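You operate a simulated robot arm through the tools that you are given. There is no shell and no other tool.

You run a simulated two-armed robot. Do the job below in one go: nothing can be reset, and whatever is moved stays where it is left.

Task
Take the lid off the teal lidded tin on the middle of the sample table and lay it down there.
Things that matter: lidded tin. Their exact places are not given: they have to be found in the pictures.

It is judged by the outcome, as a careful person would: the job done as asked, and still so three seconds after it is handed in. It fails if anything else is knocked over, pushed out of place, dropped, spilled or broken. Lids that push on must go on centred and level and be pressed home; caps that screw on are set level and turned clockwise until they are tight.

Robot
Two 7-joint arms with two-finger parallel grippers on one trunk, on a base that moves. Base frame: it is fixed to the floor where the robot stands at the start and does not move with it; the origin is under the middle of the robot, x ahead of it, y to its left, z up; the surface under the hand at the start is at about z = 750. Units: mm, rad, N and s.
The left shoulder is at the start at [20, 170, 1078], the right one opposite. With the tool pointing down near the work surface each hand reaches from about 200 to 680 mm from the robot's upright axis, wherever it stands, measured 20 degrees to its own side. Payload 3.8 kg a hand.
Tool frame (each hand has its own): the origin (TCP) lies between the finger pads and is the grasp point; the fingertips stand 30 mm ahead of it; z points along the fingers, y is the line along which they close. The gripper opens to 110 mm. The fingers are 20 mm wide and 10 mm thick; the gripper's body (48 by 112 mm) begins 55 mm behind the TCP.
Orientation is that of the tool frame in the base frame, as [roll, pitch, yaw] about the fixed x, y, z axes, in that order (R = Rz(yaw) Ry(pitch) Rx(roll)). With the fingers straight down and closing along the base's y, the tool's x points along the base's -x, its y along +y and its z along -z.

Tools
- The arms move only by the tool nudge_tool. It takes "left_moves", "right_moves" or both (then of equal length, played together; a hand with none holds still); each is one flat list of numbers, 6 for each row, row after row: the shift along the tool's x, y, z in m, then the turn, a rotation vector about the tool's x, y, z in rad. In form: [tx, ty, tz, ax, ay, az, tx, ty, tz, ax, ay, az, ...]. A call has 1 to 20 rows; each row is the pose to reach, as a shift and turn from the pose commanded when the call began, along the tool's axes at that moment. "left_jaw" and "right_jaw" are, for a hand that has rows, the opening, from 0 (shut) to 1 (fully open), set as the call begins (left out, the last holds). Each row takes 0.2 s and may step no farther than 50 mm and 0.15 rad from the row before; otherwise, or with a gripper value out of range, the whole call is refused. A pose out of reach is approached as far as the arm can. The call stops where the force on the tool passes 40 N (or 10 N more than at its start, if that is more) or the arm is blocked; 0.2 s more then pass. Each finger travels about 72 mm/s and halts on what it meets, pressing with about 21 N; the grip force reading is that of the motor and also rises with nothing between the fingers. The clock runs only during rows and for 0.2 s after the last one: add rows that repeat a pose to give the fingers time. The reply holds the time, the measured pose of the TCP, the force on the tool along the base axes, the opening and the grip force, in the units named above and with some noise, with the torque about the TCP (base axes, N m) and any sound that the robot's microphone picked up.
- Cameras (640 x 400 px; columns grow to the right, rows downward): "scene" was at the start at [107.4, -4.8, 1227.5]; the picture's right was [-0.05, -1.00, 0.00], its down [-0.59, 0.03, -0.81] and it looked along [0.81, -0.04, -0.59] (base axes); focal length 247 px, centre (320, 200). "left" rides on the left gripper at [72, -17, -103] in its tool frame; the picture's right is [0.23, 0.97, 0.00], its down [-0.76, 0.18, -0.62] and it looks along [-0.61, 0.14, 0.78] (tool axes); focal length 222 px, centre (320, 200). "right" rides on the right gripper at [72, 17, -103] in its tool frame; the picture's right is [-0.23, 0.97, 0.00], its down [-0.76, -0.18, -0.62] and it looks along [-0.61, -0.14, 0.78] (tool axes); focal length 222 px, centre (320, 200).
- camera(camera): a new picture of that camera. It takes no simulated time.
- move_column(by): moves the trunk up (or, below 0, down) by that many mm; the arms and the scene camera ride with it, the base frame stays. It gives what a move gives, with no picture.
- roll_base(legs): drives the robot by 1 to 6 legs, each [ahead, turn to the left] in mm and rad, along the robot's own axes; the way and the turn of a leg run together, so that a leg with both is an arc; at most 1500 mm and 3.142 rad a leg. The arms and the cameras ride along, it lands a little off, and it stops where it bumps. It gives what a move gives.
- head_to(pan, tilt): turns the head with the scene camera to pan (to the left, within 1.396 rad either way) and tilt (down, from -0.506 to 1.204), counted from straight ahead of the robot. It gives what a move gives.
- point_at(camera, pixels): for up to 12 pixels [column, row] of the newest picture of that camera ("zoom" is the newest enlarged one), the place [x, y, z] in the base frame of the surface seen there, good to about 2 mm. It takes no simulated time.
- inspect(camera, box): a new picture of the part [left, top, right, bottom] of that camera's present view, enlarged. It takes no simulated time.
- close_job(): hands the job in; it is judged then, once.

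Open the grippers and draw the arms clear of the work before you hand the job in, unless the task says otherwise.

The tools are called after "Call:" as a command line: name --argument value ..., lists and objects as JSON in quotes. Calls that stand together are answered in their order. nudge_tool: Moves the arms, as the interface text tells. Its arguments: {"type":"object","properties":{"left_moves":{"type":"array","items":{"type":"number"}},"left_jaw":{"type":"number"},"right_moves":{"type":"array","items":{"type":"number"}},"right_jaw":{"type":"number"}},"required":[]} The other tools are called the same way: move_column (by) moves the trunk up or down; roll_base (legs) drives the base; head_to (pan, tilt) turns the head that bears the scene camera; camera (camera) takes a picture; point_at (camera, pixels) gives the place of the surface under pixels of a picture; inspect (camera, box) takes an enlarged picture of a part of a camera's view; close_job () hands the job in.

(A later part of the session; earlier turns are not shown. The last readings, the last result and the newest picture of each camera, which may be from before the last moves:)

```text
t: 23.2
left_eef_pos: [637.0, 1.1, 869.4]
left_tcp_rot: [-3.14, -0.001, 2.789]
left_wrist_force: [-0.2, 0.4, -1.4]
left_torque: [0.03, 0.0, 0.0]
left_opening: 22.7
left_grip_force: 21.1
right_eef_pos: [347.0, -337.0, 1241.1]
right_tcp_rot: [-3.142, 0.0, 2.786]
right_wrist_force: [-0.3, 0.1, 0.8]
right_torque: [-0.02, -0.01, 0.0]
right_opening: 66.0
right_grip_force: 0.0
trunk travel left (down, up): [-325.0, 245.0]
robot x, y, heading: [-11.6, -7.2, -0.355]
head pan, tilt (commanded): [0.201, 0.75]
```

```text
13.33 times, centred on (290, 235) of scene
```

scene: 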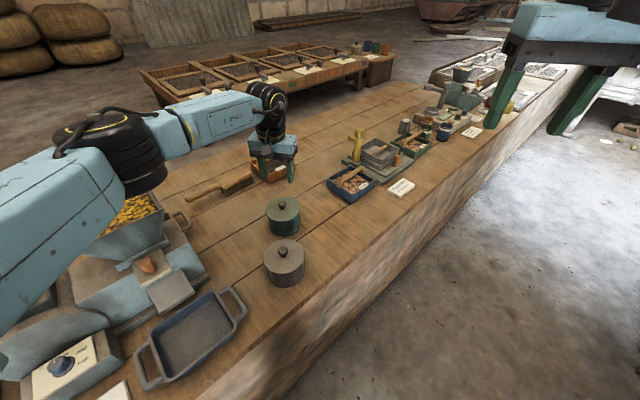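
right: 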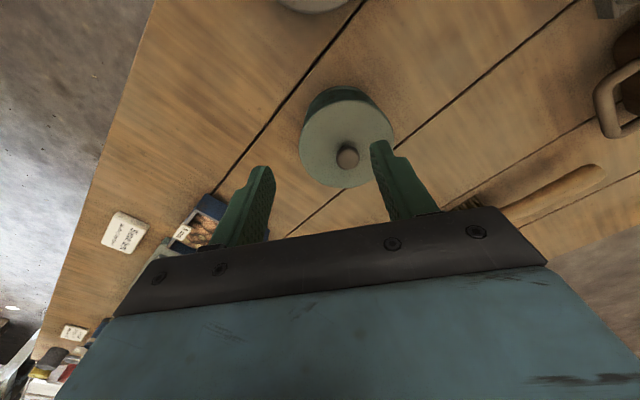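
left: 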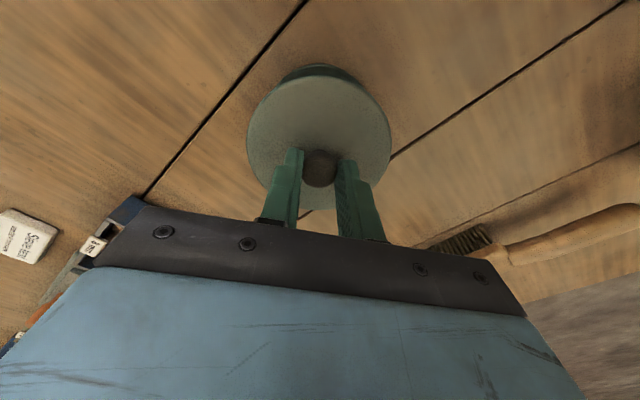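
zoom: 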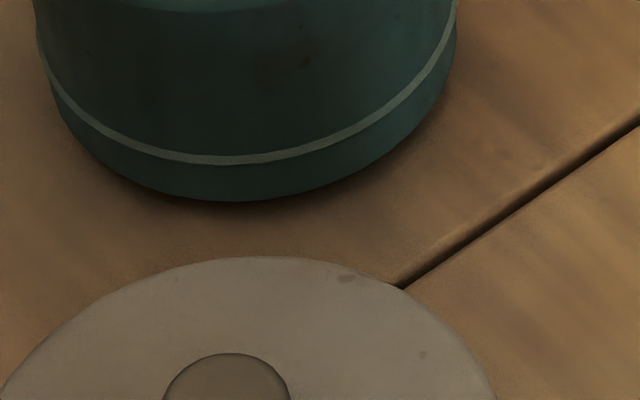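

The foot is off the table, so the whole tin comes up with the tightly fitted lid; the body must be held by the other hand. I set the tin back down exactly where it was (8 mm down), keeping hold of the knob.

Call:
nudge_tool --left_moves '[0, 0, 0.002, 0, 0, 0, 0, 0, 0.004, 0, 0, 0, 0, 0, 0.006, 0, 0, 0, 0, 0, 0.0075, 0, 0, 0, 0, 0, 0.008, 0, 0, 0]'

Call:
inspect --camera "scene" --box '[250, 190, 330, 240]'

```text
t: 24.4
left_eef_pos: [637.8, 1.6, 860.6]
left_tcp_rot: [-3.141, -0.001, 2.786]
left_wrist_force: [1.3, 0.6, -0.5]
left_torque: [-0.01, -0.01, -0.01]
left_opening: 23.0
left_grip_force: 21.1
right_eef_pos: [346.8, -336.9, 1240.7]
right_tcp_rot: [3.141, 0.0, 2.784]
right_wrist_force: [0.3, -0.8, -0.3]
right_torque: [0.03, 0.01, -0.01]
right_opening: 66.1
right_grip_force: 0.1
trunk travel left (down, up): [-325.0, 245.0]
robot x, y, heading: [-12.0, -11.2, -0.353]
head pan, tilt (commanded): [0.201, 0.75]
```

```text
8.00 times, centred on (290, 215) of scene
```

zoom: 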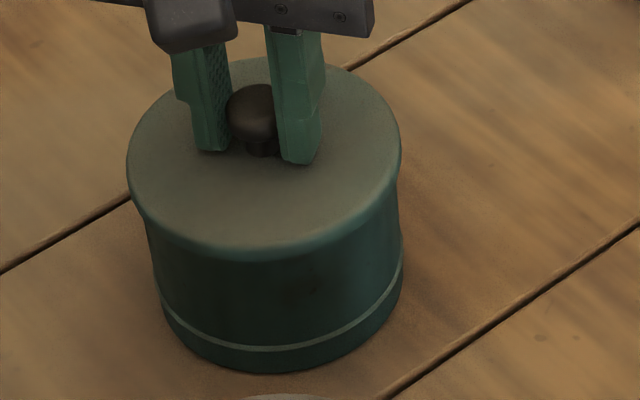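

The tin is back on the table at its place, still held by the knob. Now I prepare the right hand to hold the body: open it fully and turn it about vertical by 65° to the left, high and clear of everything.

Call:
nudge_tool --right_moves '[0, 0, 0, 0, 0, -0.1425, 0, 0, 0, 0, 0, -0.285, 0, 0, 0, 0, 0, -0.4275, 0, 0, 0, 0, 0, -0.57, 0, 0, 0, 0, 0, -0.7125, 0, 0, 0, 0, 0, -0.855, 0, 0, 0, 0, 0, -0.9975, 0, 0, 0, 0, 0, -1.14, 0, 0, 0, 0, 0, -1.14]' --right_jaw 1.0

```text
t: 26.4
left_eef_pos: [637.5, 2.2, 862.2]
left_tcp_rot: [3.142, 0.001, 2.787]
left_wrist_force: [-0.9, -0.4, 0.9]
left_torque: [-0.05, 0.02, 0.01]
left_opening: 22.9
left_grip_force: 21.4
right_eef_pos: [310.6, -293.9, 1230.8]
right_tcp_rot: [-3.141, -0.001, -2.358]
right_wrist_force: [-0.8, 0.3, -0.9]
right_torque: [-0.02, 0.02, 0.01]
right_opening: 109.9
right_grip_force: 0.0
right hand out of reach, approached as far as the arm can: row 7, 8, 9
trunk travel left (down, up): [-325.0, 245.0]
robot x, y, heading: [-10.5, -8.3, -0.354]
head pan, tilt (commanded): [0.201, 0.75]
```

The turn is reached (yaw -2.358) though near a joint limit. Now I pitch the hand 45° so its fingers point forward-down while moving it out to about (480,-160,1080), clear of the left arm.

Call:
nudge_tool --right_moves '[-0.0306, -0.0035, 0.0216, 0, -0.112, 0, -0.0612, -0.007, 0.0431, 0, -0.224, 0, -0.0918, -0.0105, 0.0647, 0, -0.336, 0, -0.1225, -0.0139, 0.0863, 0, -0.449, 0, -0.1531, -0.0174, 0.1079, 0, -0.561, 0, -0.1837, -0.0209, 0.1294, 0, -0.673, 0, -0.2143, -0.0244, 0.151, 0, -0.785, 0, -0.2143, -0.0244, 0.151, 0, -0.785, 0]'

Call:
camera --camera "right"

Call:
camera --camera "scene"

```text
t: 28.2
left_eef_pos: [639.1, 3.0, 861.5]
left_tcp_rot: [3.14, 0.0, 2.787]
left_wrist_force: [-0.4, -0.3, -1.3]
left_torque: [0.02, 0.01, -0.02]
left_opening: 22.5
left_grip_force: 20.1
right_eef_pos: [459.3, -186.0, 1097.4]
right_tcp_rot: [3.141, 0.719, -2.395]
right_wrist_force: [-0.2, 0.3, -0.2]
right_torque: [0.0, 0.04, 0.04]
right_opening: 109.9
right_grip_force: 0.2
right hand out of reach, approached as far as the arm can: row 2, 3, 4, 5, 6, 7, 8
trunk travel left (down, up): [-325.0, 245.0]
robot x, y, heading: [-10.4, -8.7, -0.355]
head pan, tilt (commanded): [0.201, 0.75]
```

```text
taken
```

right: 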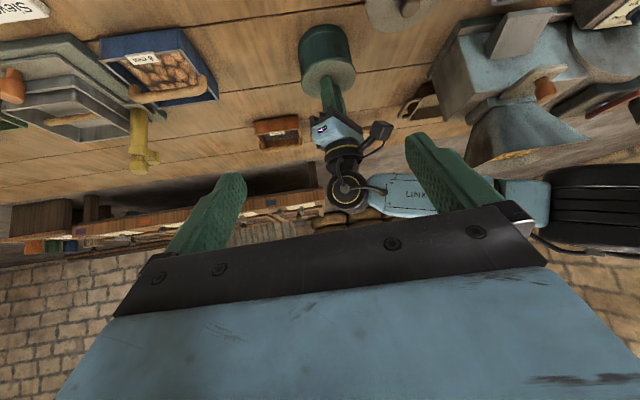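

```text
taken
```

scene: 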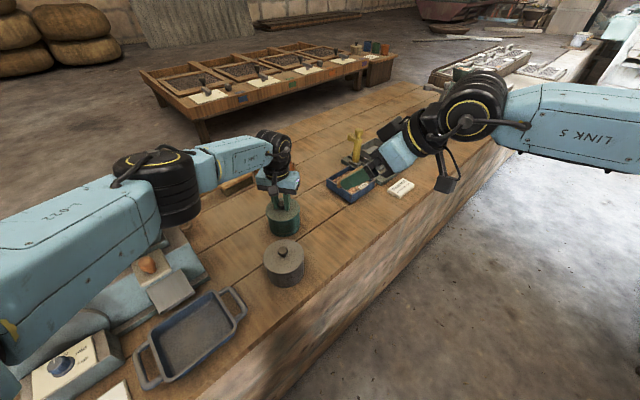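

The right arm is strained in this stance (several rows out of reach), so I'll shift the robot along the table edge to get both arms comfortable at the tin. First I release the knob, lift the left hand straight up 190 mm, and draw the right hand back.

Call:
nudge_tool --left_moves '[0, 0, 0, 0, 0, 0, 0, 0, 0, 0, 0, 0, 0, 0, 0, 0, 0, 0, 0, 0, -0.02, 0, 0, 0, 0, 0, -0.055, 0, 0, 0, 0, 0, -0.1, 0, 0, 0, 0, 0, -0.145, 0, 0, 0, 0, 0, -0.19, 0, 0, 0]' --left_jaw 0.45 --right_moves '[0.0117, -0.0028, -0.0298, 0.066, 0, 0.075, 0.0235, -0.0057, -0.0597, 0.132, 0, 0.151, 0.0352, -0.0085, -0.0895, 0.198, 0, 0.226, 0.047, -0.0113, -0.1193, 0.263, 0, 0.301, 0.0587, -0.0141, -0.1491, 0.329, 0, 0.376, 0.0705, -0.017, -0.179, 0.395, 0, 0.452, 0.0822, -0.0198, -0.2088, 0.461, 0, 0.527, 0.0822, -0.0198, -0.2088, 0.461, 0, 0.527]'

Call:
camera --camera "scene"

Call:
camera --camera "left"

```text
t: 30.0
left_eef_pos: [637.9, 2.9, 1051.9]
left_tcp_rot: [3.141, -0.002, 2.788]
left_wrist_force: [0.6, -0.2, 0.4]
left_torque: [-0.02, 0.02, 0.0]
left_opening: 49.4
left_grip_force: 0.0
right_eef_pos: [328.3, -335.3, 1200.3]
right_tcp_rot: [3.139, 0.718, -3.093]
right_wrist_force: [-0.4, -0.3, 0.3]
right_torque: [0.01, -0.02, -0.01]
right_opening: 110.1
right_grip_force: 0.1
trunk travel left (down, up): [-325.0, 245.0]
robot x, y, heading: [-12.5, -6.6, -0.351]
head pan, tilt (commanded): [0.201, 0.75]
```

```text
taken
```

scene: 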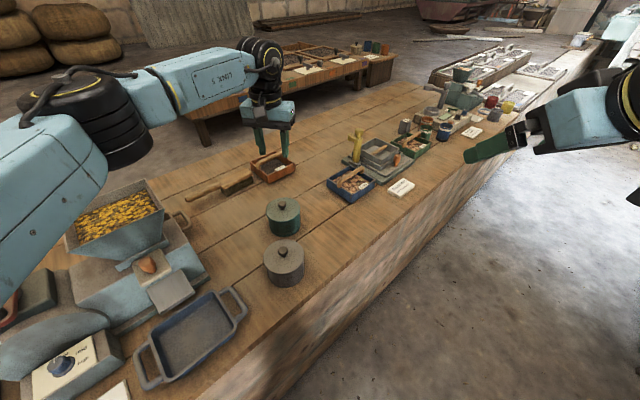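

```text
taken
```

left: 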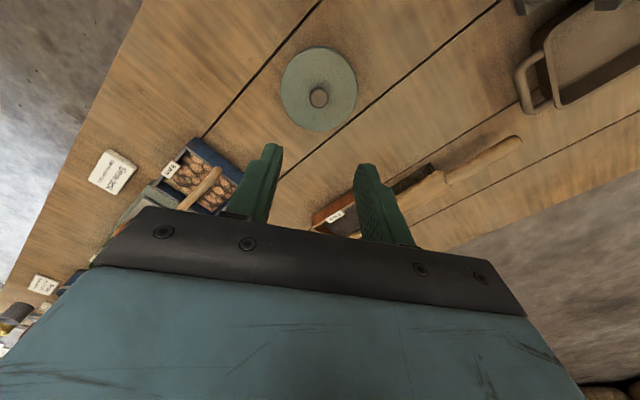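

The tin stands unmoved. Now I draw the left hand back and up toward the robot so that the base can drive safely.

Call:
nudge_tool --left_moves '[0.029, -0.0143, -0.025, 0, 0, 0, 0.058, -0.0286, -0.045, 0, 0, 0, 0.087, -0.0428, -0.062, 0, 0, 0, 0.116, -0.0571, -0.076, 0, 0, 0, 0.145, -0.0714, -0.088, 0, 0, 0, 0.174, -0.0857, -0.098, 0, 0, 0, 0.174, -0.0857, -0.098, 0, 0, 0]'

Call:
head_to --pan -0.7 --tilt 0.7

Call:
camera --camera "scene"

```text
t: 31.6
left_eef_pos: [445.4, -18.2, 1149.5]
left_tcp_rot: [-3.142, 0.0, 2.788]
left_wrist_force: [0.0, 0.5, -0.1]
left_torque: [0.02, -0.03, -0.01]
left_opening: 49.3
left_grip_force: 0.1
right_eef_pos: [328.5, -335.0, 1199.6]
right_tcp_rot: [3.139, 0.718, -3.093]
right_wrist_force: [0.2, 0.2, -0.2]
right_torque: [-0.01, 0.02, -0.03]
right_opening: 110.3
right_grip_force: 0.1
trunk travel left (down, up): [-325.0, 245.0]
robot x, y, heading: [-11.1, -11.9, -0.355]
head pan, tilt (commanded): [0.201, 0.75]
```

```text
t: 32.8
left_eef_pos: [444.9, -18.5, 1149.5]
left_tcp_rot: [3.141, 0.0, 2.788]
left_wrist_force: [0.2, 0.0, -0.3]
left_torque: [0.02, 0.01, 0.0]
left_opening: 49.7
left_grip_force: 0.0
right_eef_pos: [327.4, -335.7, 1200.2]
right_tcp_rot: [3.139, 0.717, -3.093]
right_wrist_force: [-0.1, 0.3, 0.4]
right_torque: [-0.02, 0.01, 0.0]
right_opening: 110.0
right_grip_force: 0.1
trunk travel left (down, up): [-325.0, 245.0]
robot x, y, heading: [-10.1, -9.1, -0.35]
head pan, tilt (commanded): [-0.7, 0.7]
```

```text
taken
```

scene: 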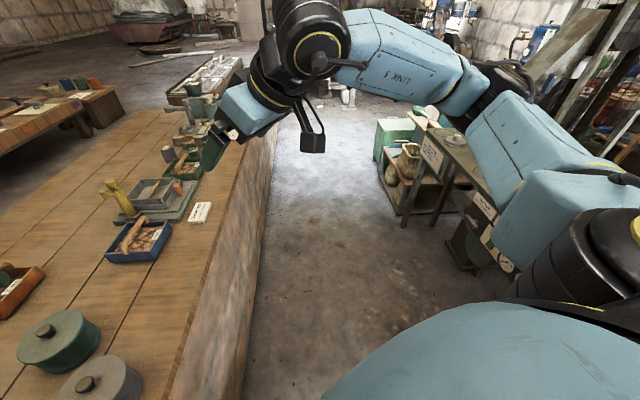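

The aisle between the sample table and the side bench must fit the arms while turning; I measure the bench's near objects at (410,185), (430,150), (480,230), (590,60).

Call:
point_at --camera "scene" --pixels '[[410, 190], [430, 150], [480, 235], [590, 60], [630, 145], [500, 260], [460, 150], [560, 170], [330, 250], [440, 270], [470, 130], [540, 60]]'

```text
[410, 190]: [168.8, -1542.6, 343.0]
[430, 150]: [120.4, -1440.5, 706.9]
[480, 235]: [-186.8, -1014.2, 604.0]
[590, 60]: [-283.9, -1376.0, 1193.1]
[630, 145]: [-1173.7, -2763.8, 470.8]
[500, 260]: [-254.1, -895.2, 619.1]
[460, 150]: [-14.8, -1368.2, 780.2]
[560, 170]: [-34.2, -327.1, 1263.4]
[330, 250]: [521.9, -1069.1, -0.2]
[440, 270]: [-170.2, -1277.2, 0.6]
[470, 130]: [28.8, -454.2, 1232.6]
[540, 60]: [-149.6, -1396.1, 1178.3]
```

Everything there is at least 700 mm away, beyond the elbows' sweep (~460 mm). I turn right to run parallel to the table edge, drive 216 mm along it, then turn left to face the tin.

Call:
roll_base --legs '[[0, -0.63], [216, 0], [0, 1.335]]'

Call:
head_to --pan 0.0 --tilt 0.8

Call:
camera --camera "scene"

Call:
camera --camera "left"

Call:
camera --camera "right"

```text
t: 39.5
left_eef_pos: [467.0, 90.8, 1148.2]
left_tcp_rot: [3.141, -0.001, -2.811]
left_wrist_force: [0.2, -0.1, -0.7]
left_torque: [-0.02, -0.01, 0.02]
left_opening: 49.6
left_grip_force: 0.0
right_eef_pos: [577.5, -227.3, 1200.6]
right_tcp_rot: [3.139, 0.717, -2.406]
right_wrist_force: [-0.5, 0.7, 0.9]
right_torque: [-0.01, -0.01, 0.0]
right_opening: 110.2
right_grip_force: 0.0
trunk travel left (down, up): [-325.0, 245.0]
robot x, y, heading: [108.2, -191.4, 0.334]
head pan, tilt (commanded): [-0.7, 0.7]
```

```text
t: 40.6
left_eef_pos: [466.3, 91.8, 1150.1]
left_tcp_rot: [-3.141, 0.0, -2.812]
left_wrist_force: [0.2, 1.0, -0.4]
left_torque: [0.01, 0.0, -0.03]
left_opening: 49.6
left_grip_force: 0.1
right_eef_pos: [577.6, -229.1, 1200.4]
right_tcp_rot: [-3.141, 0.718, -2.408]
right_wrist_force: [-0.6, 0.3, -0.1]
right_torque: [-0.02, 0.03, -0.04]
right_opening: 110.0
right_grip_force: 0.0
trunk travel left (down, up): [-325.0, 245.0]
robot x, y, heading: [107.2, -191.4, 0.328]
head pan, tilt (commanded): [0.0, 0.799]
```

```text
taken
```

scene: 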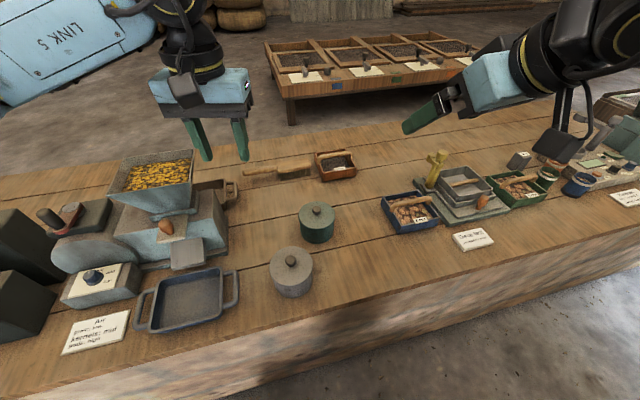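

```text
taken
```

left: 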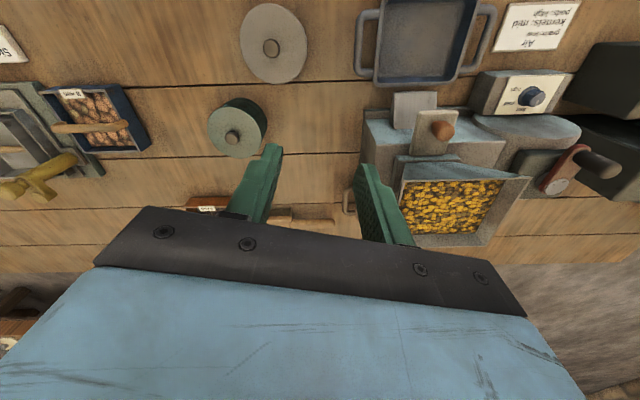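

```text
taken
```

right: 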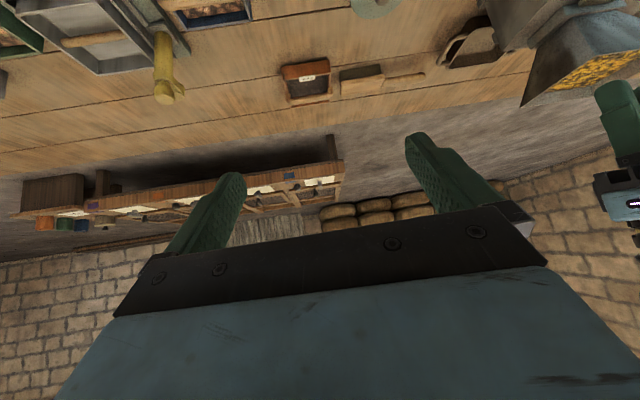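

Good stance: the tin is straight ahead at (316,222) and the grey one at (291,272). I re-measure the teal tin in both the scene and left views.

Call:
inspect --camera "left" --box '[197, 92, 277, 162]'

Call:
inspect --camera "scene" --box '[276, 197, 356, 247]'

```text
5.71 times, centred on (237, 127) of left
```

zoom: 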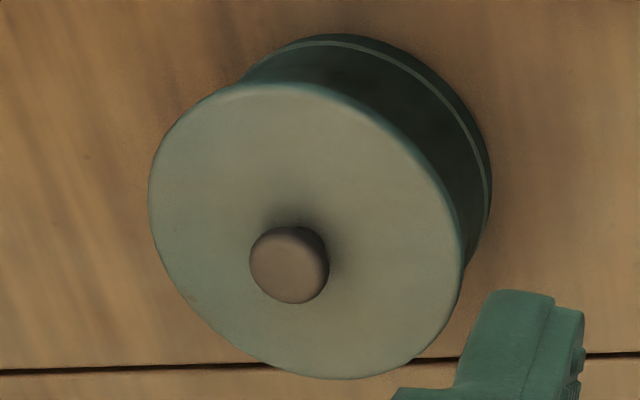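

```text
8.00 times, centred on (316, 222) of scene
```

zoom: 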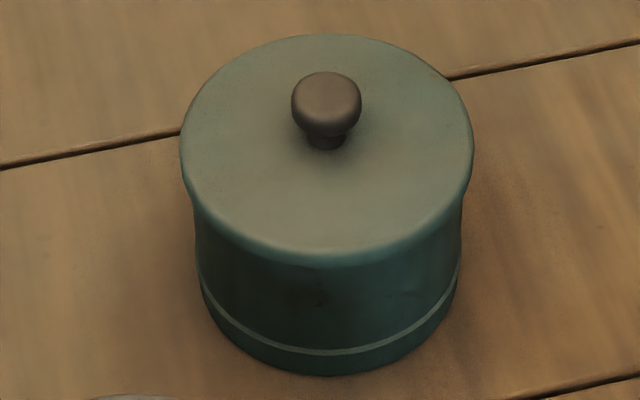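

I read the knob, the lid's four extremes, the rim's lower edge and the body profile from this scene zoom.

Call:
point_at --camera "zoom" --pixels '[[327, 80], [296, 98], [357, 98], [327, 118], [184, 145], [470, 145], [327, 38], [327, 244], [327, 262], [327, 275], [327, 345], [327, 370]]'

```text
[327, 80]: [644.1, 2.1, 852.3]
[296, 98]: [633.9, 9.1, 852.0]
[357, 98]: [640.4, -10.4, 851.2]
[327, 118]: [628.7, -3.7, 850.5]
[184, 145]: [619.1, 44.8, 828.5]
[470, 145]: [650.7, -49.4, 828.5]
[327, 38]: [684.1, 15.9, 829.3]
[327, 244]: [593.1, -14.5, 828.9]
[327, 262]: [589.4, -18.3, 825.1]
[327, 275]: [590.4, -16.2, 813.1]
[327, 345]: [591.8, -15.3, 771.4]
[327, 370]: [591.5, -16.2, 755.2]
```

Tin centre ≈ (637, 0.5), as before. I bring the left hand above it at z≈960, turning its yaw 0.6 rad clockwise so that its camera stays out of the right hand's approach.

Call:
nudge_tool --left_moves '[-0.0165, -0.0177, 0.0238, 0, 0, 0.075, -0.033, -0.0355, 0.0475, 0, 0, 0.15, -0.0494, -0.0532, 0.0713, 0, 0, 0.225, -0.0659, -0.071, 0.095, 0, 0, 0.3, -0.0824, -0.0887, 0.1188, 0, 0, 0.375, -0.0989, -0.1064, 0.1425, 0, 0, 0.45, -0.1153, -0.1242, 0.1663, 0, 0, 0.525, -0.1318, -0.1419, 0.19, 0, 0, 0.6, -0.1318, -0.1419, 0.19, 0, 0, 0.6]' --left_jaw 0.5

Call:
camera --camera "scene"

Call:
camera --camera "left"

```text
t: 42.6
left_eef_pos: [637.6, 1.4, 958.2]
left_tcp_rot: [3.141, 0.0, 2.872]
left_wrist_force: [-0.1, 0.5, 0.9]
left_torque: [0.0, 0.0, 0.0]
left_opening: 55.0
left_grip_force: 0.1
right_eef_pos: [576.5, -228.1, 1200.2]
right_tcp_rot: [-3.141, 0.717, -2.409]
right_wrist_force: [-0.1, -0.1, -0.2]
right_torque: [-0.01, -0.02, -0.04]
right_opening: 109.7
right_grip_force: 0.0
trunk travel left (down, up): [-325.0, 245.0]
robot x, y, heading: [108.5, -193.0, 0.33]
head pan, tilt (commanded): [0.0, 0.799]
```

```text
taken
```

scene: 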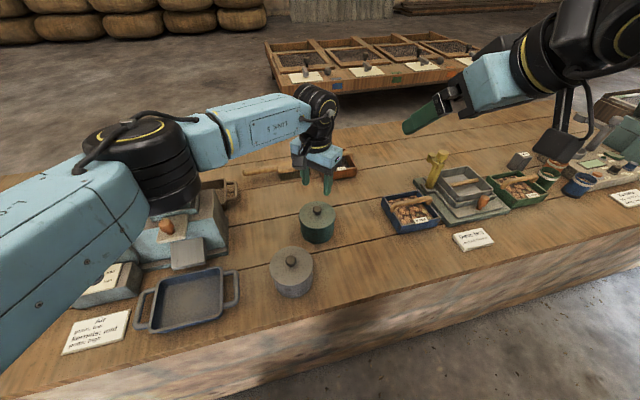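

```text
taken
```

left: 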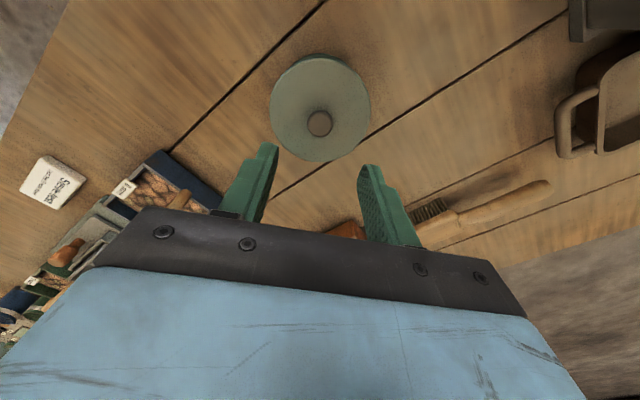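

The knob at (319,123) is right on the tool axis. I check the elbow's clearance over the hopper/machine at its lowest visible edge before going down.

Call:
point_at --camera "scene" --pixels '[[175, 205], [155, 205], [140, 212], [195, 190], [120, 240], [180, 225], [160, 225]]'

Call:
inspect --camera "scene" --box '[60, 100, 260, 225]'

```text
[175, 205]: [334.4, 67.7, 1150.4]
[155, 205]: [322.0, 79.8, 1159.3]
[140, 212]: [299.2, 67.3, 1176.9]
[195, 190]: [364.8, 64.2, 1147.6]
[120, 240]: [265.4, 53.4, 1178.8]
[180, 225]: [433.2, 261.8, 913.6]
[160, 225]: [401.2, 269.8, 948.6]
```

```text
3.20 times, centred on (160, 162) of scene
```

zoom: 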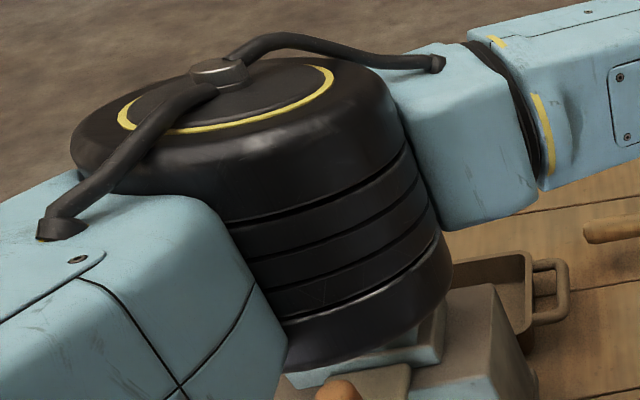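

The elbow's underside is at z≈1150, far from the hopper (z≤1020, y>227). I lower the left hand 97 mm to TCP z≈861, fingers around the knob.

Call:
nudge_tool --left_moves '[0, 0, 0.03, 0, 0, 0, 0, 0, 0.06, 0, 0, 0, 0, 0, 0.08, 0, 0, 0, 0, 0, 0.091, 0, 0, 0, 0, 0, 0.097, 0, 0, 0, 0, 0, 0.097, 0, 0, 0]'

Call:
inspect --camera "left" --box '[240, 120, 400, 220]'

```text
t: 44.0
left_eef_pos: [630.4, 5.4, 862.5]
left_tcp_rot: [3.141, 0.002, 2.873]
left_wrist_force: [0.8, -0.3, 0.4]
left_torque: [0.01, -0.01, -0.01]
left_opening: 54.9
left_grip_force: 0.3
left hand out of reach, approached as far as the arm can: row 4, 5, 6
right_eef_pos: [576.9, -228.5, 1200.2]
right_tcp_rot: [3.139, 0.716, -2.406]
right_wrist_force: [0.5, 0.3, 0.5]
right_torque: [0.02, -0.01, 0.02]
right_opening: 110.1
right_grip_force: 0.0
trunk travel left (down, up): [-325.0, 245.0]
robot x, y, heading: [109.4, -191.1, 0.332]
head pan, tilt (commanded): [0.0, 0.799]
```

```text
4.00 times, centred on (320, 170) of left
```

zoom: 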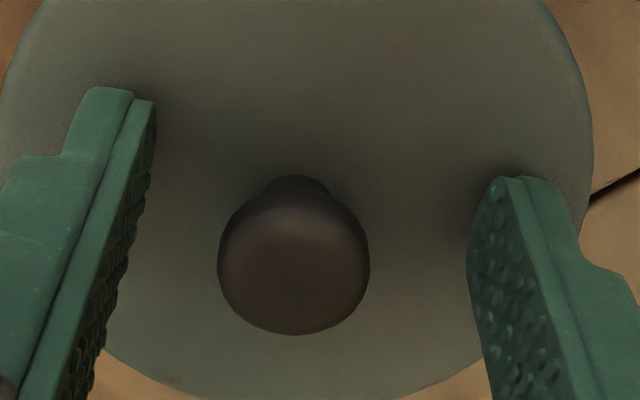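

The left hand ended 7 mm short at (630,5,862), limited by that wrist turn. I raise it 30 mm, turn back 0.35 rad, and recentre over the knob.

Call:
nudge_tool --left_moves '[0, 0, -0.02, 0, 0, 0, 0, 0, -0.035, 0, 0, 0, -0.0034, -0.0013, -0.035, 0, 0, -0.12, -0.0068, -0.0026, -0.035, 0, 0, -0.24, -0.0068, -0.0026, -0.035, 0, 0, -0.35, -0.0068, -0.0026, -0.035, 0, 0, -0.35]'

Call:
inspect --camera "left" --box '[240, 100, 400, 200]'

```text
t: 45.4
left_eef_pos: [635.8, 1.7, 897.6]
left_tcp_rot: [3.141, 0.0, -3.06]
left_wrist_force: [-0.1, 0.0, 0.1]
left_torque: [-0.02, 0.04, -0.01]
left_opening: 54.9
left_grip_force: 0.1
right_eef_pos: [575.0, -228.4, 1199.5]
right_tcp_rot: [3.14, 0.717, -2.406]
right_wrist_force: [0.2, 0.2, -0.2]
right_torque: [-0.03, -0.02, 0.01]
right_opening: 110.1
right_grip_force: 0.0
trunk travel left (down, up): [-325.0, 245.0]
robot x, y, heading: [107.6, -191.0, 0.329]
head pan, tilt (commanded): [0.0, 0.799]
```

```text
4.00 times, centred on (320, 150) of left
```

zoom: 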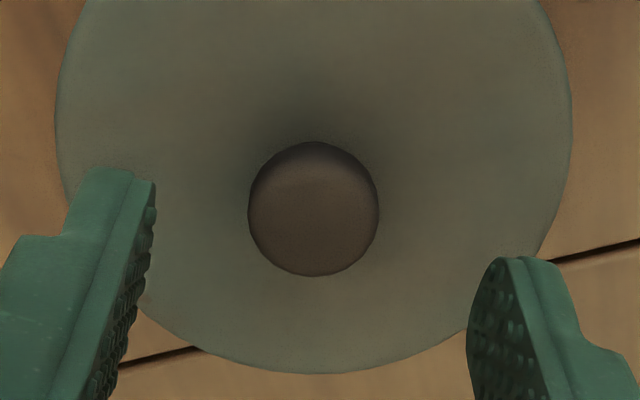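

The knob is within ~1.5 mm of the tool axis now. I correct by (0.4,-1.4) mm and lower 36 mm.

Call:
nudge_tool --left_moves '[0.0004, -0.0014, 0.012, 0, 0, 0, 0.0004, -0.0014, 0.024, 0, 0, 0, 0.0004, -0.0014, 0.036, 0, 0, 0, 0.0004, -0.0014, 0.036, 0, 0, 0]'

Call:
inspect --camera "left" --box '[240, 120, 400, 220]'

```text
t: 46.4
left_eef_pos: [637.3, -0.9, 861.2]
left_tcp_rot: [3.141, 0.0, -3.061]
left_wrist_force: [-0.3, 0.7, -0.5]
left_torque: [0.03, 0.0, -0.05]
left_opening: 54.8
left_grip_force: 0.1
right_eef_pos: [576.3, -228.5, 1199.6]
right_tcp_rot: [3.142, 0.717, -2.408]
right_wrist_force: [-0.7, -0.1, -0.1]
right_torque: [-0.04, 0.01, 0.04]
right_opening: 110.3
right_grip_force: 0.1
trunk travel left (down, up): [-325.0, 245.0]
robot x, y, heading: [103.8, -190.6, 0.331]
head pan, tilt (commanded): [0.0, 0.799]
```

```text
4.00 times, centred on (320, 170) of left
```

zoom: 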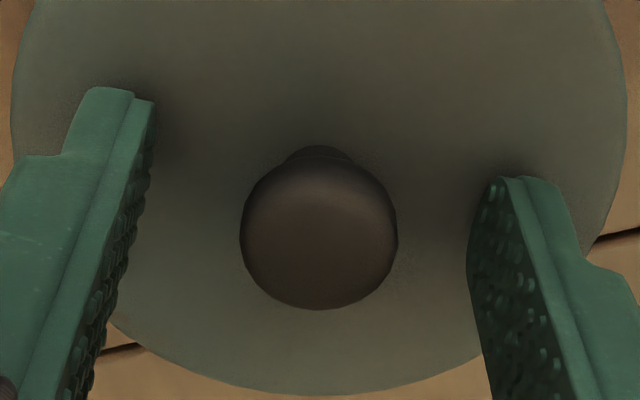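

The fingers straddle the knob with tips about 1–2 mm above the lid; this pose was reached fully. I close on the knob to steady the tin while the right hand comes in.

Call:
nudge_tool --left_moves '[0, 0, 0, 0, 0, 0, 0, 0, 0, 0, 0, 0, 0, 0, 0, 0, 0, 0, 0, 0, 0, 0, 0, 0]' --left_jaw 0.0

Call:
inspect --camera "scene" --box '[266, 190, 366, 252]'

```text
t: 47.4
left_eef_pos: [637.8, -0.5, 860.5]
left_tcp_rot: [3.141, 0.001, -3.063]
left_wrist_force: [0.4, 0.3, -0.8]
left_torque: [-0.06, -0.01, -0.02]
left_opening: 23.6
left_grip_force: 21.1
right_eef_pos: [577.7, -228.1, 1199.5]
right_tcp_rot: [3.14, 0.718, -2.408]
right_wrist_force: [0.0, 0.8, 0.0]
right_torque: [0.01, 0.03, 0.01]
right_opening: 110.3
right_grip_force: 0.0
trunk travel left (down, up): [-325.0, 245.0]
robot x, y, heading: [107.5, -192.7, 0.33]
head pan, tilt (commanded): [0.0, 0.799]
```

```text
6.40 times, centred on (316, 221) of scene
```

zoom: 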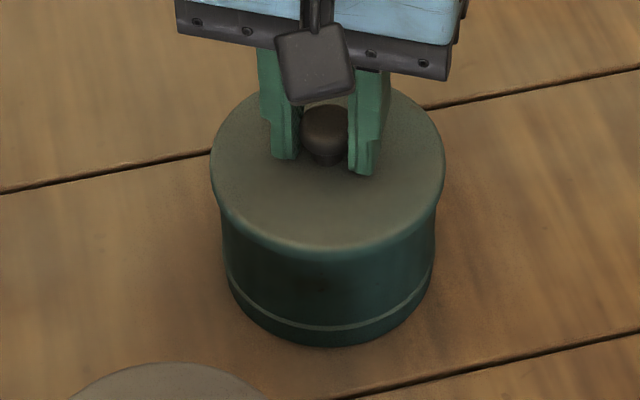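

The tin is held at (637.6,-0.6). Now the right hand goes to about (580,-180,1000), pitching slightly so that its fingers point ~41° below level; everything there is well clear.

Call:
nudge_tool --right_moves '[0.0175, 0.0056, 0.0289, 0, -0.024, 0, 0.0349, 0.0112, 0.0578, 0, -0.048, 0, 0.0524, 0.0168, 0.0867, 0, -0.072, 0, 0.0699, 0.0223, 0.1156, 0, -0.095, 0, 0.0873, 0.0279, 0.1445, 0, -0.119, 0, 0.1048, 0.0335, 0.1734, 0, -0.143, 0, 0.1048, 0.0335, 0.1734, 0, -0.143, 0]' --right_jaw 1.0

Call:
camera --camera "right"

Call:
camera --camera "scene"

```text
t: 49.0
left_eef_pos: [636.9, -0.7, 860.7]
left_tcp_rot: [-3.142, 0.0, -3.061]
left_wrist_force: [1.3, 0.3, -0.8]
left_torque: [0.0, 0.0, 0.02]
left_opening: 23.5
left_grip_force: 21.1
right_eef_pos: [580.0, -178.8, 999.5]
right_tcp_rot: [3.14, 0.86, -2.406]
right_wrist_force: [-0.9, 0.0, 0.0]
right_torque: [0.0, 0.02, 0.02]
right_opening: 110.0
right_grip_force: 0.1
trunk travel left (down, up): [-325.0, 245.0]
robot x, y, heading: [107.5, -195.8, 0.334]
head pan, tilt (commanded): [0.0, 0.799]
```

```text
taken
```

right: 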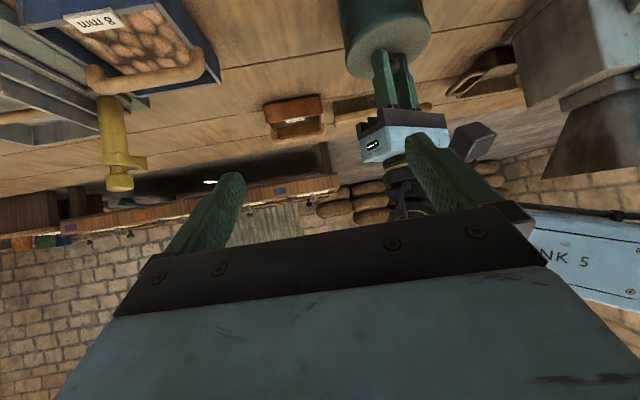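

```text
taken
```

scene: 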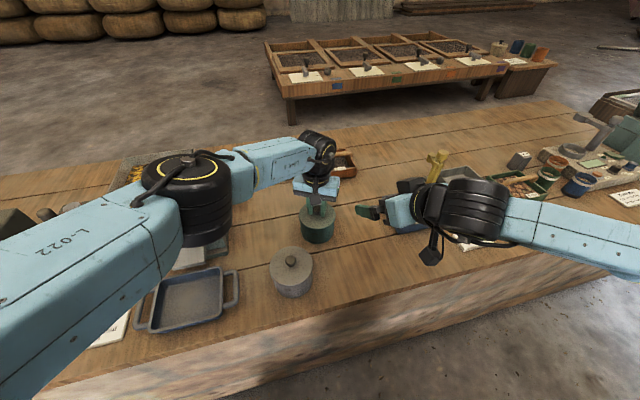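

The pose was reached fully and the arms are apart. I now move the right hand to the start of its straight approach, 130 mm back along its axis, at about (552,-78,881).

Call:
nudge_tool --right_moves '[0.0118, 0.0187, 0.0225, 0, 0, 0, 0.0237, 0.0375, 0.045, 0, 0, 0, 0.0355, 0.0562, 0.0676, 0, 0, 0, 0.0474, 0.075, 0.0901, 0, 0, 0, 0.0592, 0.0937, 0.1126, 0, 0, 0, 0.0592, 0.0937, 0.1126, 0, 0, 0]'

Call:
camera --camera "right"

Call:
camera --camera "scene"

Call:
camera --camera "left"

```text
t: 50.4
left_eef_pos: [637.9, -1.5, 860.6]
left_tcp_rot: [-3.141, 0.001, -3.061]
left_wrist_force: [0.1, 0.3, -1.0]
left_torque: [-0.01, -0.01, 0.0]
left_opening: 23.3
left_grip_force: 21.5
right_eef_pos: [567.5, -132.3, 944.2]
right_tcp_rot: [3.139, 0.86, -2.406]
right_wrist_force: [0.1, -0.9, 0.2]
right_torque: [0.0, 0.01, -0.01]
right_opening: 110.0
right_grip_force: 0.2
right hand out of reach, approached as far as the arm can: row 3, 4, 5, 6
trunk travel left (down, up): [-325.0, 245.0]
robot x, y, heading: [107.2, -194.3, 0.331]
head pan, tilt (commanded): [0.0, 0.799]
```

```text
taken
```

right: 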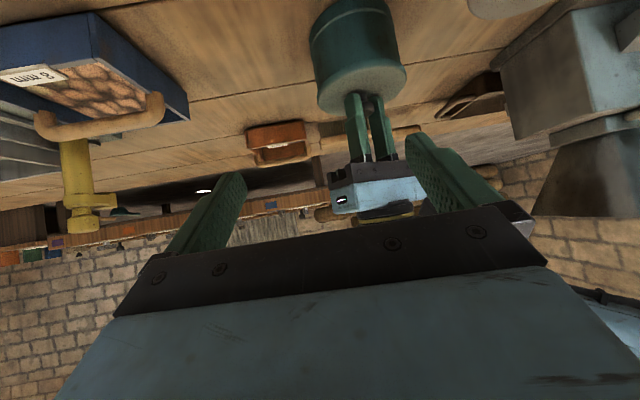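

```text
taken
```

scene: 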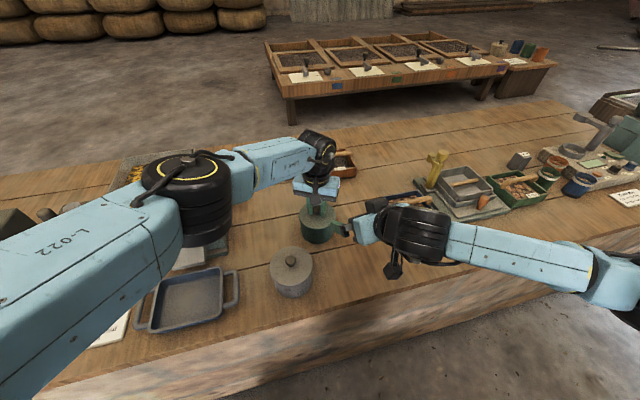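

```text
taken
```

left: 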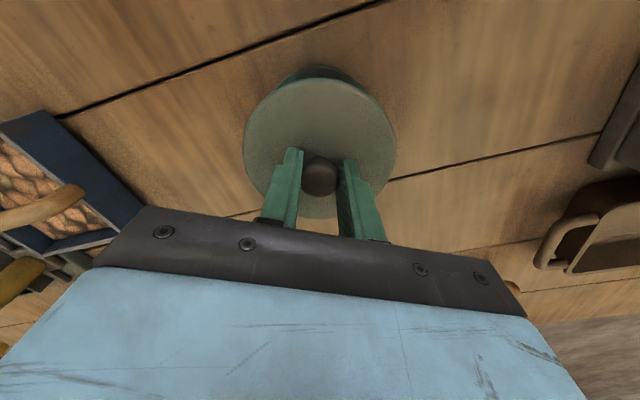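

The right hand stopped at (567,-132,944), limited by its joints. I look at where the right arm's elbow and wrist lie to understand the limit.

Call:
point_at --camera "scene" --pixels '[[600, 265], [625, 290], [560, 250], [500, 240], [460, 235], [415, 225], [395, 265], [370, 225]]'

Call:
head_to --pan -0.7 --tilt 0.6

Call:
camera --camera "scene"

```text
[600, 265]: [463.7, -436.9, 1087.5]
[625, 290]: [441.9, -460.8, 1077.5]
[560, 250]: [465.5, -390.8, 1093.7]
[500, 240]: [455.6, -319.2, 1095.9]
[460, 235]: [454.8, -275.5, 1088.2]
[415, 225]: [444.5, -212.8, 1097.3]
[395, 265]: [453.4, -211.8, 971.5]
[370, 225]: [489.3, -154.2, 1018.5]
```

```text
t: 51.4
left_eef_pos: [637.6, -0.1, 862.3]
left_tcp_rot: [-3.141, 0.0, -3.062]
left_wrist_force: [0.9, -0.4, -1.0]
left_torque: [0.0, 0.01, -0.04]
left_opening: 23.4
left_grip_force: 21.2
right_eef_pos: [568.0, -132.3, 944.9]
right_tcp_rot: [3.141, 0.859, -2.406]
right_wrist_force: [0.0, -0.1, -0.5]
right_torque: [0.0, 0.01, 0.03]
right_opening: 110.0
right_grip_force: 0.2
trunk travel left (down, up): [-325.0, 245.0]
robot x, y, heading: [104.5, -192.8, 0.334]
head pan, tilt (commanded): [-0.7, 0.6]
```

```text
taken
```

scene: 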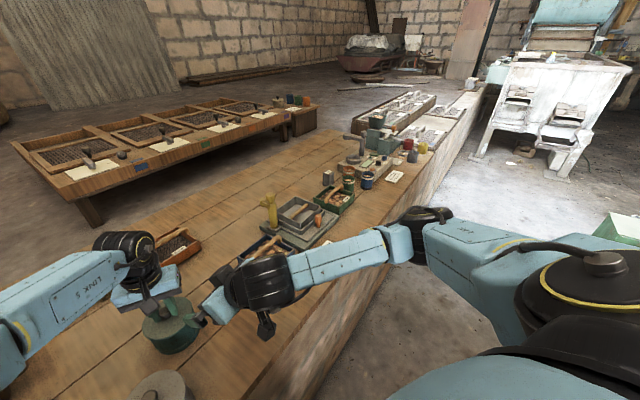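

The wrist sits about 200 mm behind the TCP with the elbow far out to the right. I probe which direction is still open: a 40 mm move straight ahead (+x) with the same orientation, clear of the left hand.

Call:
nudge_tool --right_moves '[-0.0097, -0.0134, 0.0112, 0, 0, 0, -0.0193, -0.0268, 0.0225, 0, 0, 0, -0.0193, -0.0268, 0.0225, 0, 0, 0]'

Call:
nudge_tool --right_moves '[0.015, 0, 0.013, 0, 0, 0, 0.0303, 0, 0.0261, 0, 0, 0, 0.0303, 0, 0.0261, 0, 0, 0]'

```text
t: 52.2
left_eef_pos: [637.9, 0.3, 860.8]
left_tcp_rot: [3.141, 0.001, -3.063]
left_wrist_force: [-0.4, 0.0, -1.5]
left_torque: [0.01, 0.01, 0.02]
left_opening: 23.4
left_grip_force: 20.7
right_eef_pos: [606.5, -132.1, 945.8]
right_tcp_rot: [3.141, 0.861, -2.407]
right_wrist_force: [-0.4, 0.4, -0.3]
right_torque: [0.02, 0.0, -0.01]
right_opening: 110.2
right_grip_force: 0.0
trunk travel left (down, up): [-325.0, 245.0]
robot x, y, heading: [109.2, -191.0, 0.329]
head pan, tilt (commanded): [-0.7, 0.6]
```

```text
t: 53.0
left_eef_pos: [638.1, -0.8, 860.3]
left_tcp_rot: [3.141, -0.001, -3.062]
left_wrist_force: [0.1, 0.7, -1.2]
left_torque: [-0.01, 0.0, -0.04]
left_opening: 23.4
left_grip_force: 20.9
right_eef_pos: [605.0, -132.5, 905.6]
right_tcp_rot: [3.14, 0.861, -2.407]
right_wrist_force: [-0.7, 0.0, 0.8]
right_torque: [-0.01, 0.02, -0.04]
right_opening: 110.0
right_grip_force: 0.0
trunk travel left (down, up): [-325.0, 245.0]
robot x, y, heading: [108.2, -192.1, 0.333]
head pan, tilt (commanded): [-0.7, 0.6]
```

Going forward and down works; it was only over-folded nearer in. I now move sideways to the approach line, 95 mm back from the grip pose (about (571,-60,858)), tips still outside the tin's edge.

Call:
nudge_tool --right_moves '[0.0051, 0.0191, 0.0122, 0, 0, 0, 0.0102, 0.0381, 0.0244, 0, 0, 0, 0.0153, 0.0572, 0.0366, 0, 0, 0, 0.0204, 0.0762, 0.0488, 0, 0, 0, 0.0204, 0.0762, 0.0488, 0, 0, 0]'

Call:
camera --camera "right"

Call:
head_to --pan 0.0 --tilt 0.8

Call:
camera --camera "scene"

```text
t: 54.2
left_eef_pos: [637.3, -0.8, 861.1]
left_tcp_rot: [-3.142, 0.001, -3.06]
left_wrist_force: [-1.0, 0.3, 0.3]
left_torque: [-0.13, 0.03, -0.04]
left_opening: 23.5
left_grip_force: 21.3
right_eef_pos: [622.5, -121.1, 886.8]
right_tcp_rot: [3.141, 0.858, -2.408]
right_wrist_force: [-0.4, -0.3, -0.3]
right_torque: [0.04, 0.01, 0.02]
right_opening: 109.9
right_grip_force: 0.0
right hand out of reach, approached as far as the arm can: row 1, 2, 3, 4, 5
trunk travel left (down, up): [-325.0, 245.0]
robot x, y, heading: [106.8, -194.0, 0.328]
head pan, tilt (commanded): [-0.7, 0.6]
```

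```text
taken
```

right: 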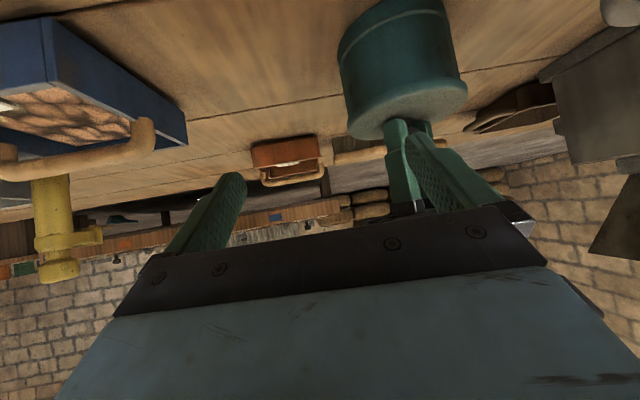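

```text
t: 55.3
left_eef_pos: [637.2, -0.0, 859.6]
left_tcp_rot: [-3.141, -0.001, -3.061]
left_wrist_force: [-0.1, -0.7, -0.9]
left_torque: [0.03, -0.02, 0.07]
left_opening: 23.3
left_grip_force: 20.7
right_eef_pos: [621.9, -120.7, 888.7]
right_tcp_rot: [-3.141, 0.86, -2.411]
right_wrist_force: [-0.9, 0.5, 0.7]
right_torque: [-0.02, 0.0, -0.01]
right_opening: 109.7
right_grip_force: 0.0
trunk travel left (down, up): [-325.0, 245.0]
robot x, y, heading: [105.9, -192.3, 0.329]
head pan, tilt (commanded): [0.0, 0.799]
```

```text
taken
```

scene: 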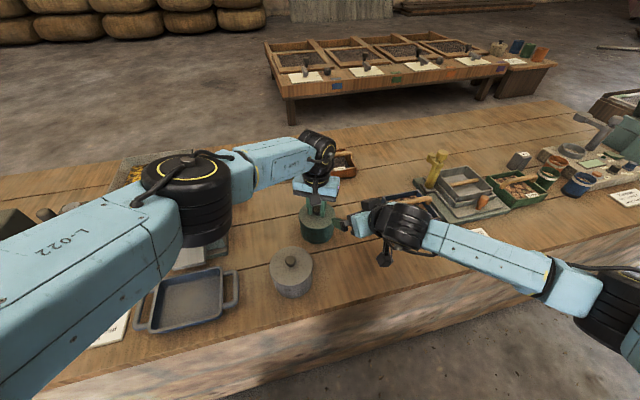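

The limit is sideways (y): the hand's inward turn relative to the robot. I'll move the robot a further ~215 mm along the edge so the right hand can approach with no inward turn; first both hands release and rise clear.

Call:
nudge_tool --left_moves '[0, 0, 0, 0, 0, 0, 0, 0, 0, 0, 0, 0, 0, 0, 0, 0, 0, 0, 0, 0, -0.02, 0, 0, 0, 0, 0, -0.055, 0, 0, 0, 0, 0, -0.1, 0, 0, 0, 0, 0, -0.145, 0, 0, 0, 0, 0, -0.19, 0, 0, 0]' --left_jaw 0.45 --right_moves '[-0.0174, -0.0074, -0.03, 0.038, 0, 0.0326, -0.0348, -0.0148, -0.06, 0.0758, 0, 0.0653, -0.0522, -0.0222, -0.0899, 0.1136, 0, 0.0979, -0.0696, -0.0297, -0.1199, 0.1515, 0, 0.1305, -0.087, -0.0371, -0.1499, 0.1894, 0, 0.1631, -0.1044, -0.0445, -0.1799, 0.2273, 0, 0.1958, -0.1218, -0.0519, -0.2098, 0.2651, 0, 0.2284, -0.1392, -0.0593, -0.2398, 0.303, 0, 0.261]'

Call:
camera --camera "scene"

```text
t: 57.1
left_eef_pos: [636.3, 0.3, 1053.6]
left_tcp_rot: [-3.14, 0.002, -3.061]
left_wrist_force: [-0.7, 0.5, -0.6]
left_torque: [0.0, 0.02, 0.0]
left_opening: 49.3
left_grip_force: 0.0
right_eef_pos: [591.6, -225.8, 1150.9]
right_tcp_rot: [3.141, 0.859, -2.806]
right_wrist_force: [0.8, -0.7, -0.3]
right_torque: [-0.04, 0.0, 0.02]
right_opening: 109.9
right_grip_force: 0.1
trunk travel left (down, up): [-325.0, 245.0]
robot x, y, heading: [107.4, -190.7, 0.329]
head pan, tilt (commanded): [0.0, 0.799]
```

```text
taken
```

scene: 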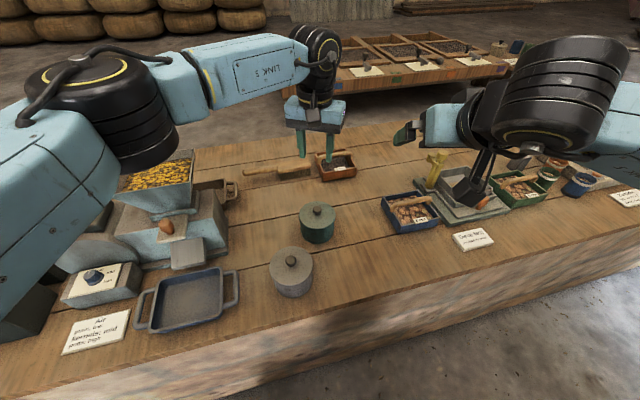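

The tin is unmoved at (317,222). I draw the left hand back toward the robot and undo its yaw offset before driving.

Call:
nudge_tool --left_moves '[0.0257, 0.0176, -0.022, 0, 0, -0.042, 0.0513, 0.0352, -0.041, 0, 0, -0.083, 0.077, 0.0529, -0.058, 0, 0, -0.125, 0.1027, 0.0705, -0.073, 0, 0, -0.167, 0.1283, 0.0881, -0.086, 0, 0, -0.208, 0.154, 0.1057, -0.097, 0, 0, -0.25, 0.154, 0.1057, -0.097, 0, 0, -0.25]'

Call:
head_to --pan -1.2 --tilt 0.6

Call:
camera --camera "scene"

```text
t: 58.7
left_eef_pos: [475.0, 93.1, 1149.5]
left_tcp_rot: [-3.141, 0.0, -2.81]
left_wrist_force: [-0.5, 0.2, -0.6]
left_torque: [0.02, -0.01, -0.01]
left_opening: 49.4
left_grip_force: 0.1
right_eef_pos: [594.1, -225.9, 1151.2]
right_tcp_rot: [3.141, 0.859, -2.808]
right_wrist_force: [-0.8, 0.0, -0.3]
right_torque: [0.0, 0.0, 0.0]
right_opening: 110.1
right_grip_force: 0.1
trunk travel left (down, up): [-325.0, 245.0]
robot x, y, heading: [110.3, -190.7, 0.336]
head pan, tilt (commanded): [0.0, 0.799]
```

```text
t: 60.1
left_eef_pos: [474.7, 92.2, 1149.2]
left_tcp_rot: [3.141, -0.001, -2.812]
left_wrist_force: [-0.2, -0.2, -0.1]
left_torque: [0.02, -0.02, 0.02]
left_opening: 49.6
left_grip_force: 0.0
right_eef_pos: [592.9, -226.5, 1150.7]
right_tcp_rot: [3.139, 0.86, -2.808]
right_wrist_force: [-0.3, -0.1, 1.3]
right_torque: [0.02, 0.01, 0.01]
right_opening: 110.0
right_grip_force: 0.2
trunk travel left (down, up): [-325.0, 245.0]
robot x, y, heading: [110.6, -190.5, 0.333]
head pan, tilt (commanded): [-1.201, 0.6]
```

```text
taken
```

scene: 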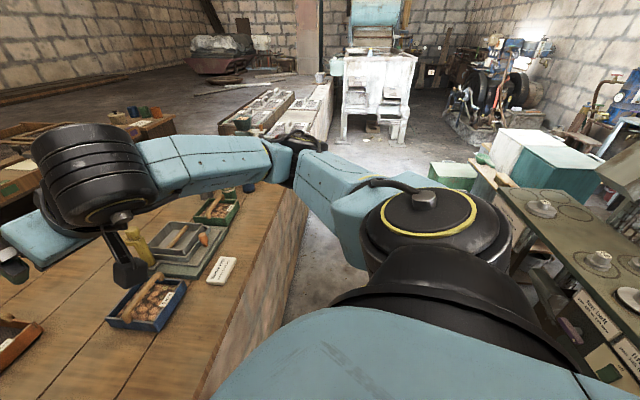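

The aisle ahead looks free; I check distances to the bench's near edge and the green boxes at (455,178) and (510,160).

Call:
point_at --camera "scene" --pixels '[[455, 178], [490, 170], [505, 200], [560, 275], [530, 285], [400, 160], [380, 90], [600, 380], [350, 175]]'

```text
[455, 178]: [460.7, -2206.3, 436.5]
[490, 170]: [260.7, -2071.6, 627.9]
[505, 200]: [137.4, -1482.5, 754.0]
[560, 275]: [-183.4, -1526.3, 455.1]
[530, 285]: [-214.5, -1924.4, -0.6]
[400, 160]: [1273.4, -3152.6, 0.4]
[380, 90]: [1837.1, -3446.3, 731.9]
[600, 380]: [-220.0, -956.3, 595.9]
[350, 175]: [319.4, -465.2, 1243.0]
```

All of it stays at least 690 mm from the robot's path. I turn parallel to the edge, drive 216 mm, and turn left to face the tin from the far-right side (heading ≈0.73).

Call:
roll_base --legs '[[0, -1.318], [216, 0], [0, 1.715]]'

Call:
head_to --pan 0.0 --tilt 0.8

Call:
camera --camera "scene"

Call:
camera --camera "left"

```text
t: 69.2
left_eef_pos: [453.1, 36.2, 1148.9]
left_tcp_rot: [-3.141, 0.001, -2.409]
left_wrist_force: [0.1, -0.1, 0.0]
left_torque: [0.0, -0.03, 0.05]
left_opening: 49.5
left_grip_force: 0.0
right_eef_pos: [687.4, -213.2, 1150.7]
right_tcp_rot: [3.14, 0.861, -2.405]
right_wrist_force: [0.0, -0.3, 0.3]
right_torque: [0.02, -0.02, 0.01]
right_opening: 110.3
right_grip_force: 0.0
trunk travel left (down, up): [-325.0, 245.0]
robot x, y, heading: [227.5, -371.2, 0.732]
head pan, tilt (commanded): [-1.201, 0.6]
```

```text
t: 70.6
left_eef_pos: [453.9, 35.2, 1149.4]
left_tcp_rot: [-3.141, 0.0, -2.408]
left_wrist_force: [0.4, 0.4, -0.8]
left_torque: [0.03, 0.03, 0.01]
left_opening: 49.5
left_grip_force: 0.1
right_eef_pos: [688.2, -213.3, 1150.1]
right_tcp_rot: [3.14, 0.858, -2.405]
right_wrist_force: [-0.4, 0.0, -0.1]
right_torque: [-0.03, 0.03, -0.01]
right_opening: 109.9
right_grip_force: 0.1
trunk travel left (down, up): [-325.0, 245.0]
robot x, y, heading: [227.5, -371.1, 0.734]
head pan, tilt (commanded): [0.0, 0.799]
```

```text
taken
```

scene: 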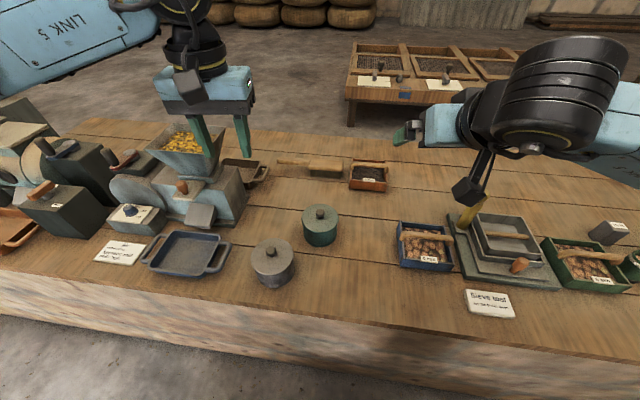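

```text
taken
```

left: 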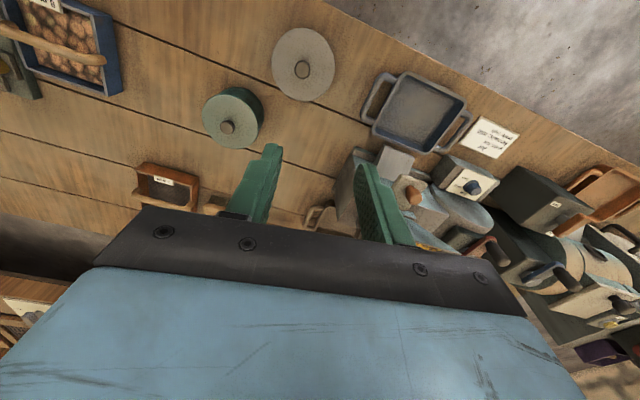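

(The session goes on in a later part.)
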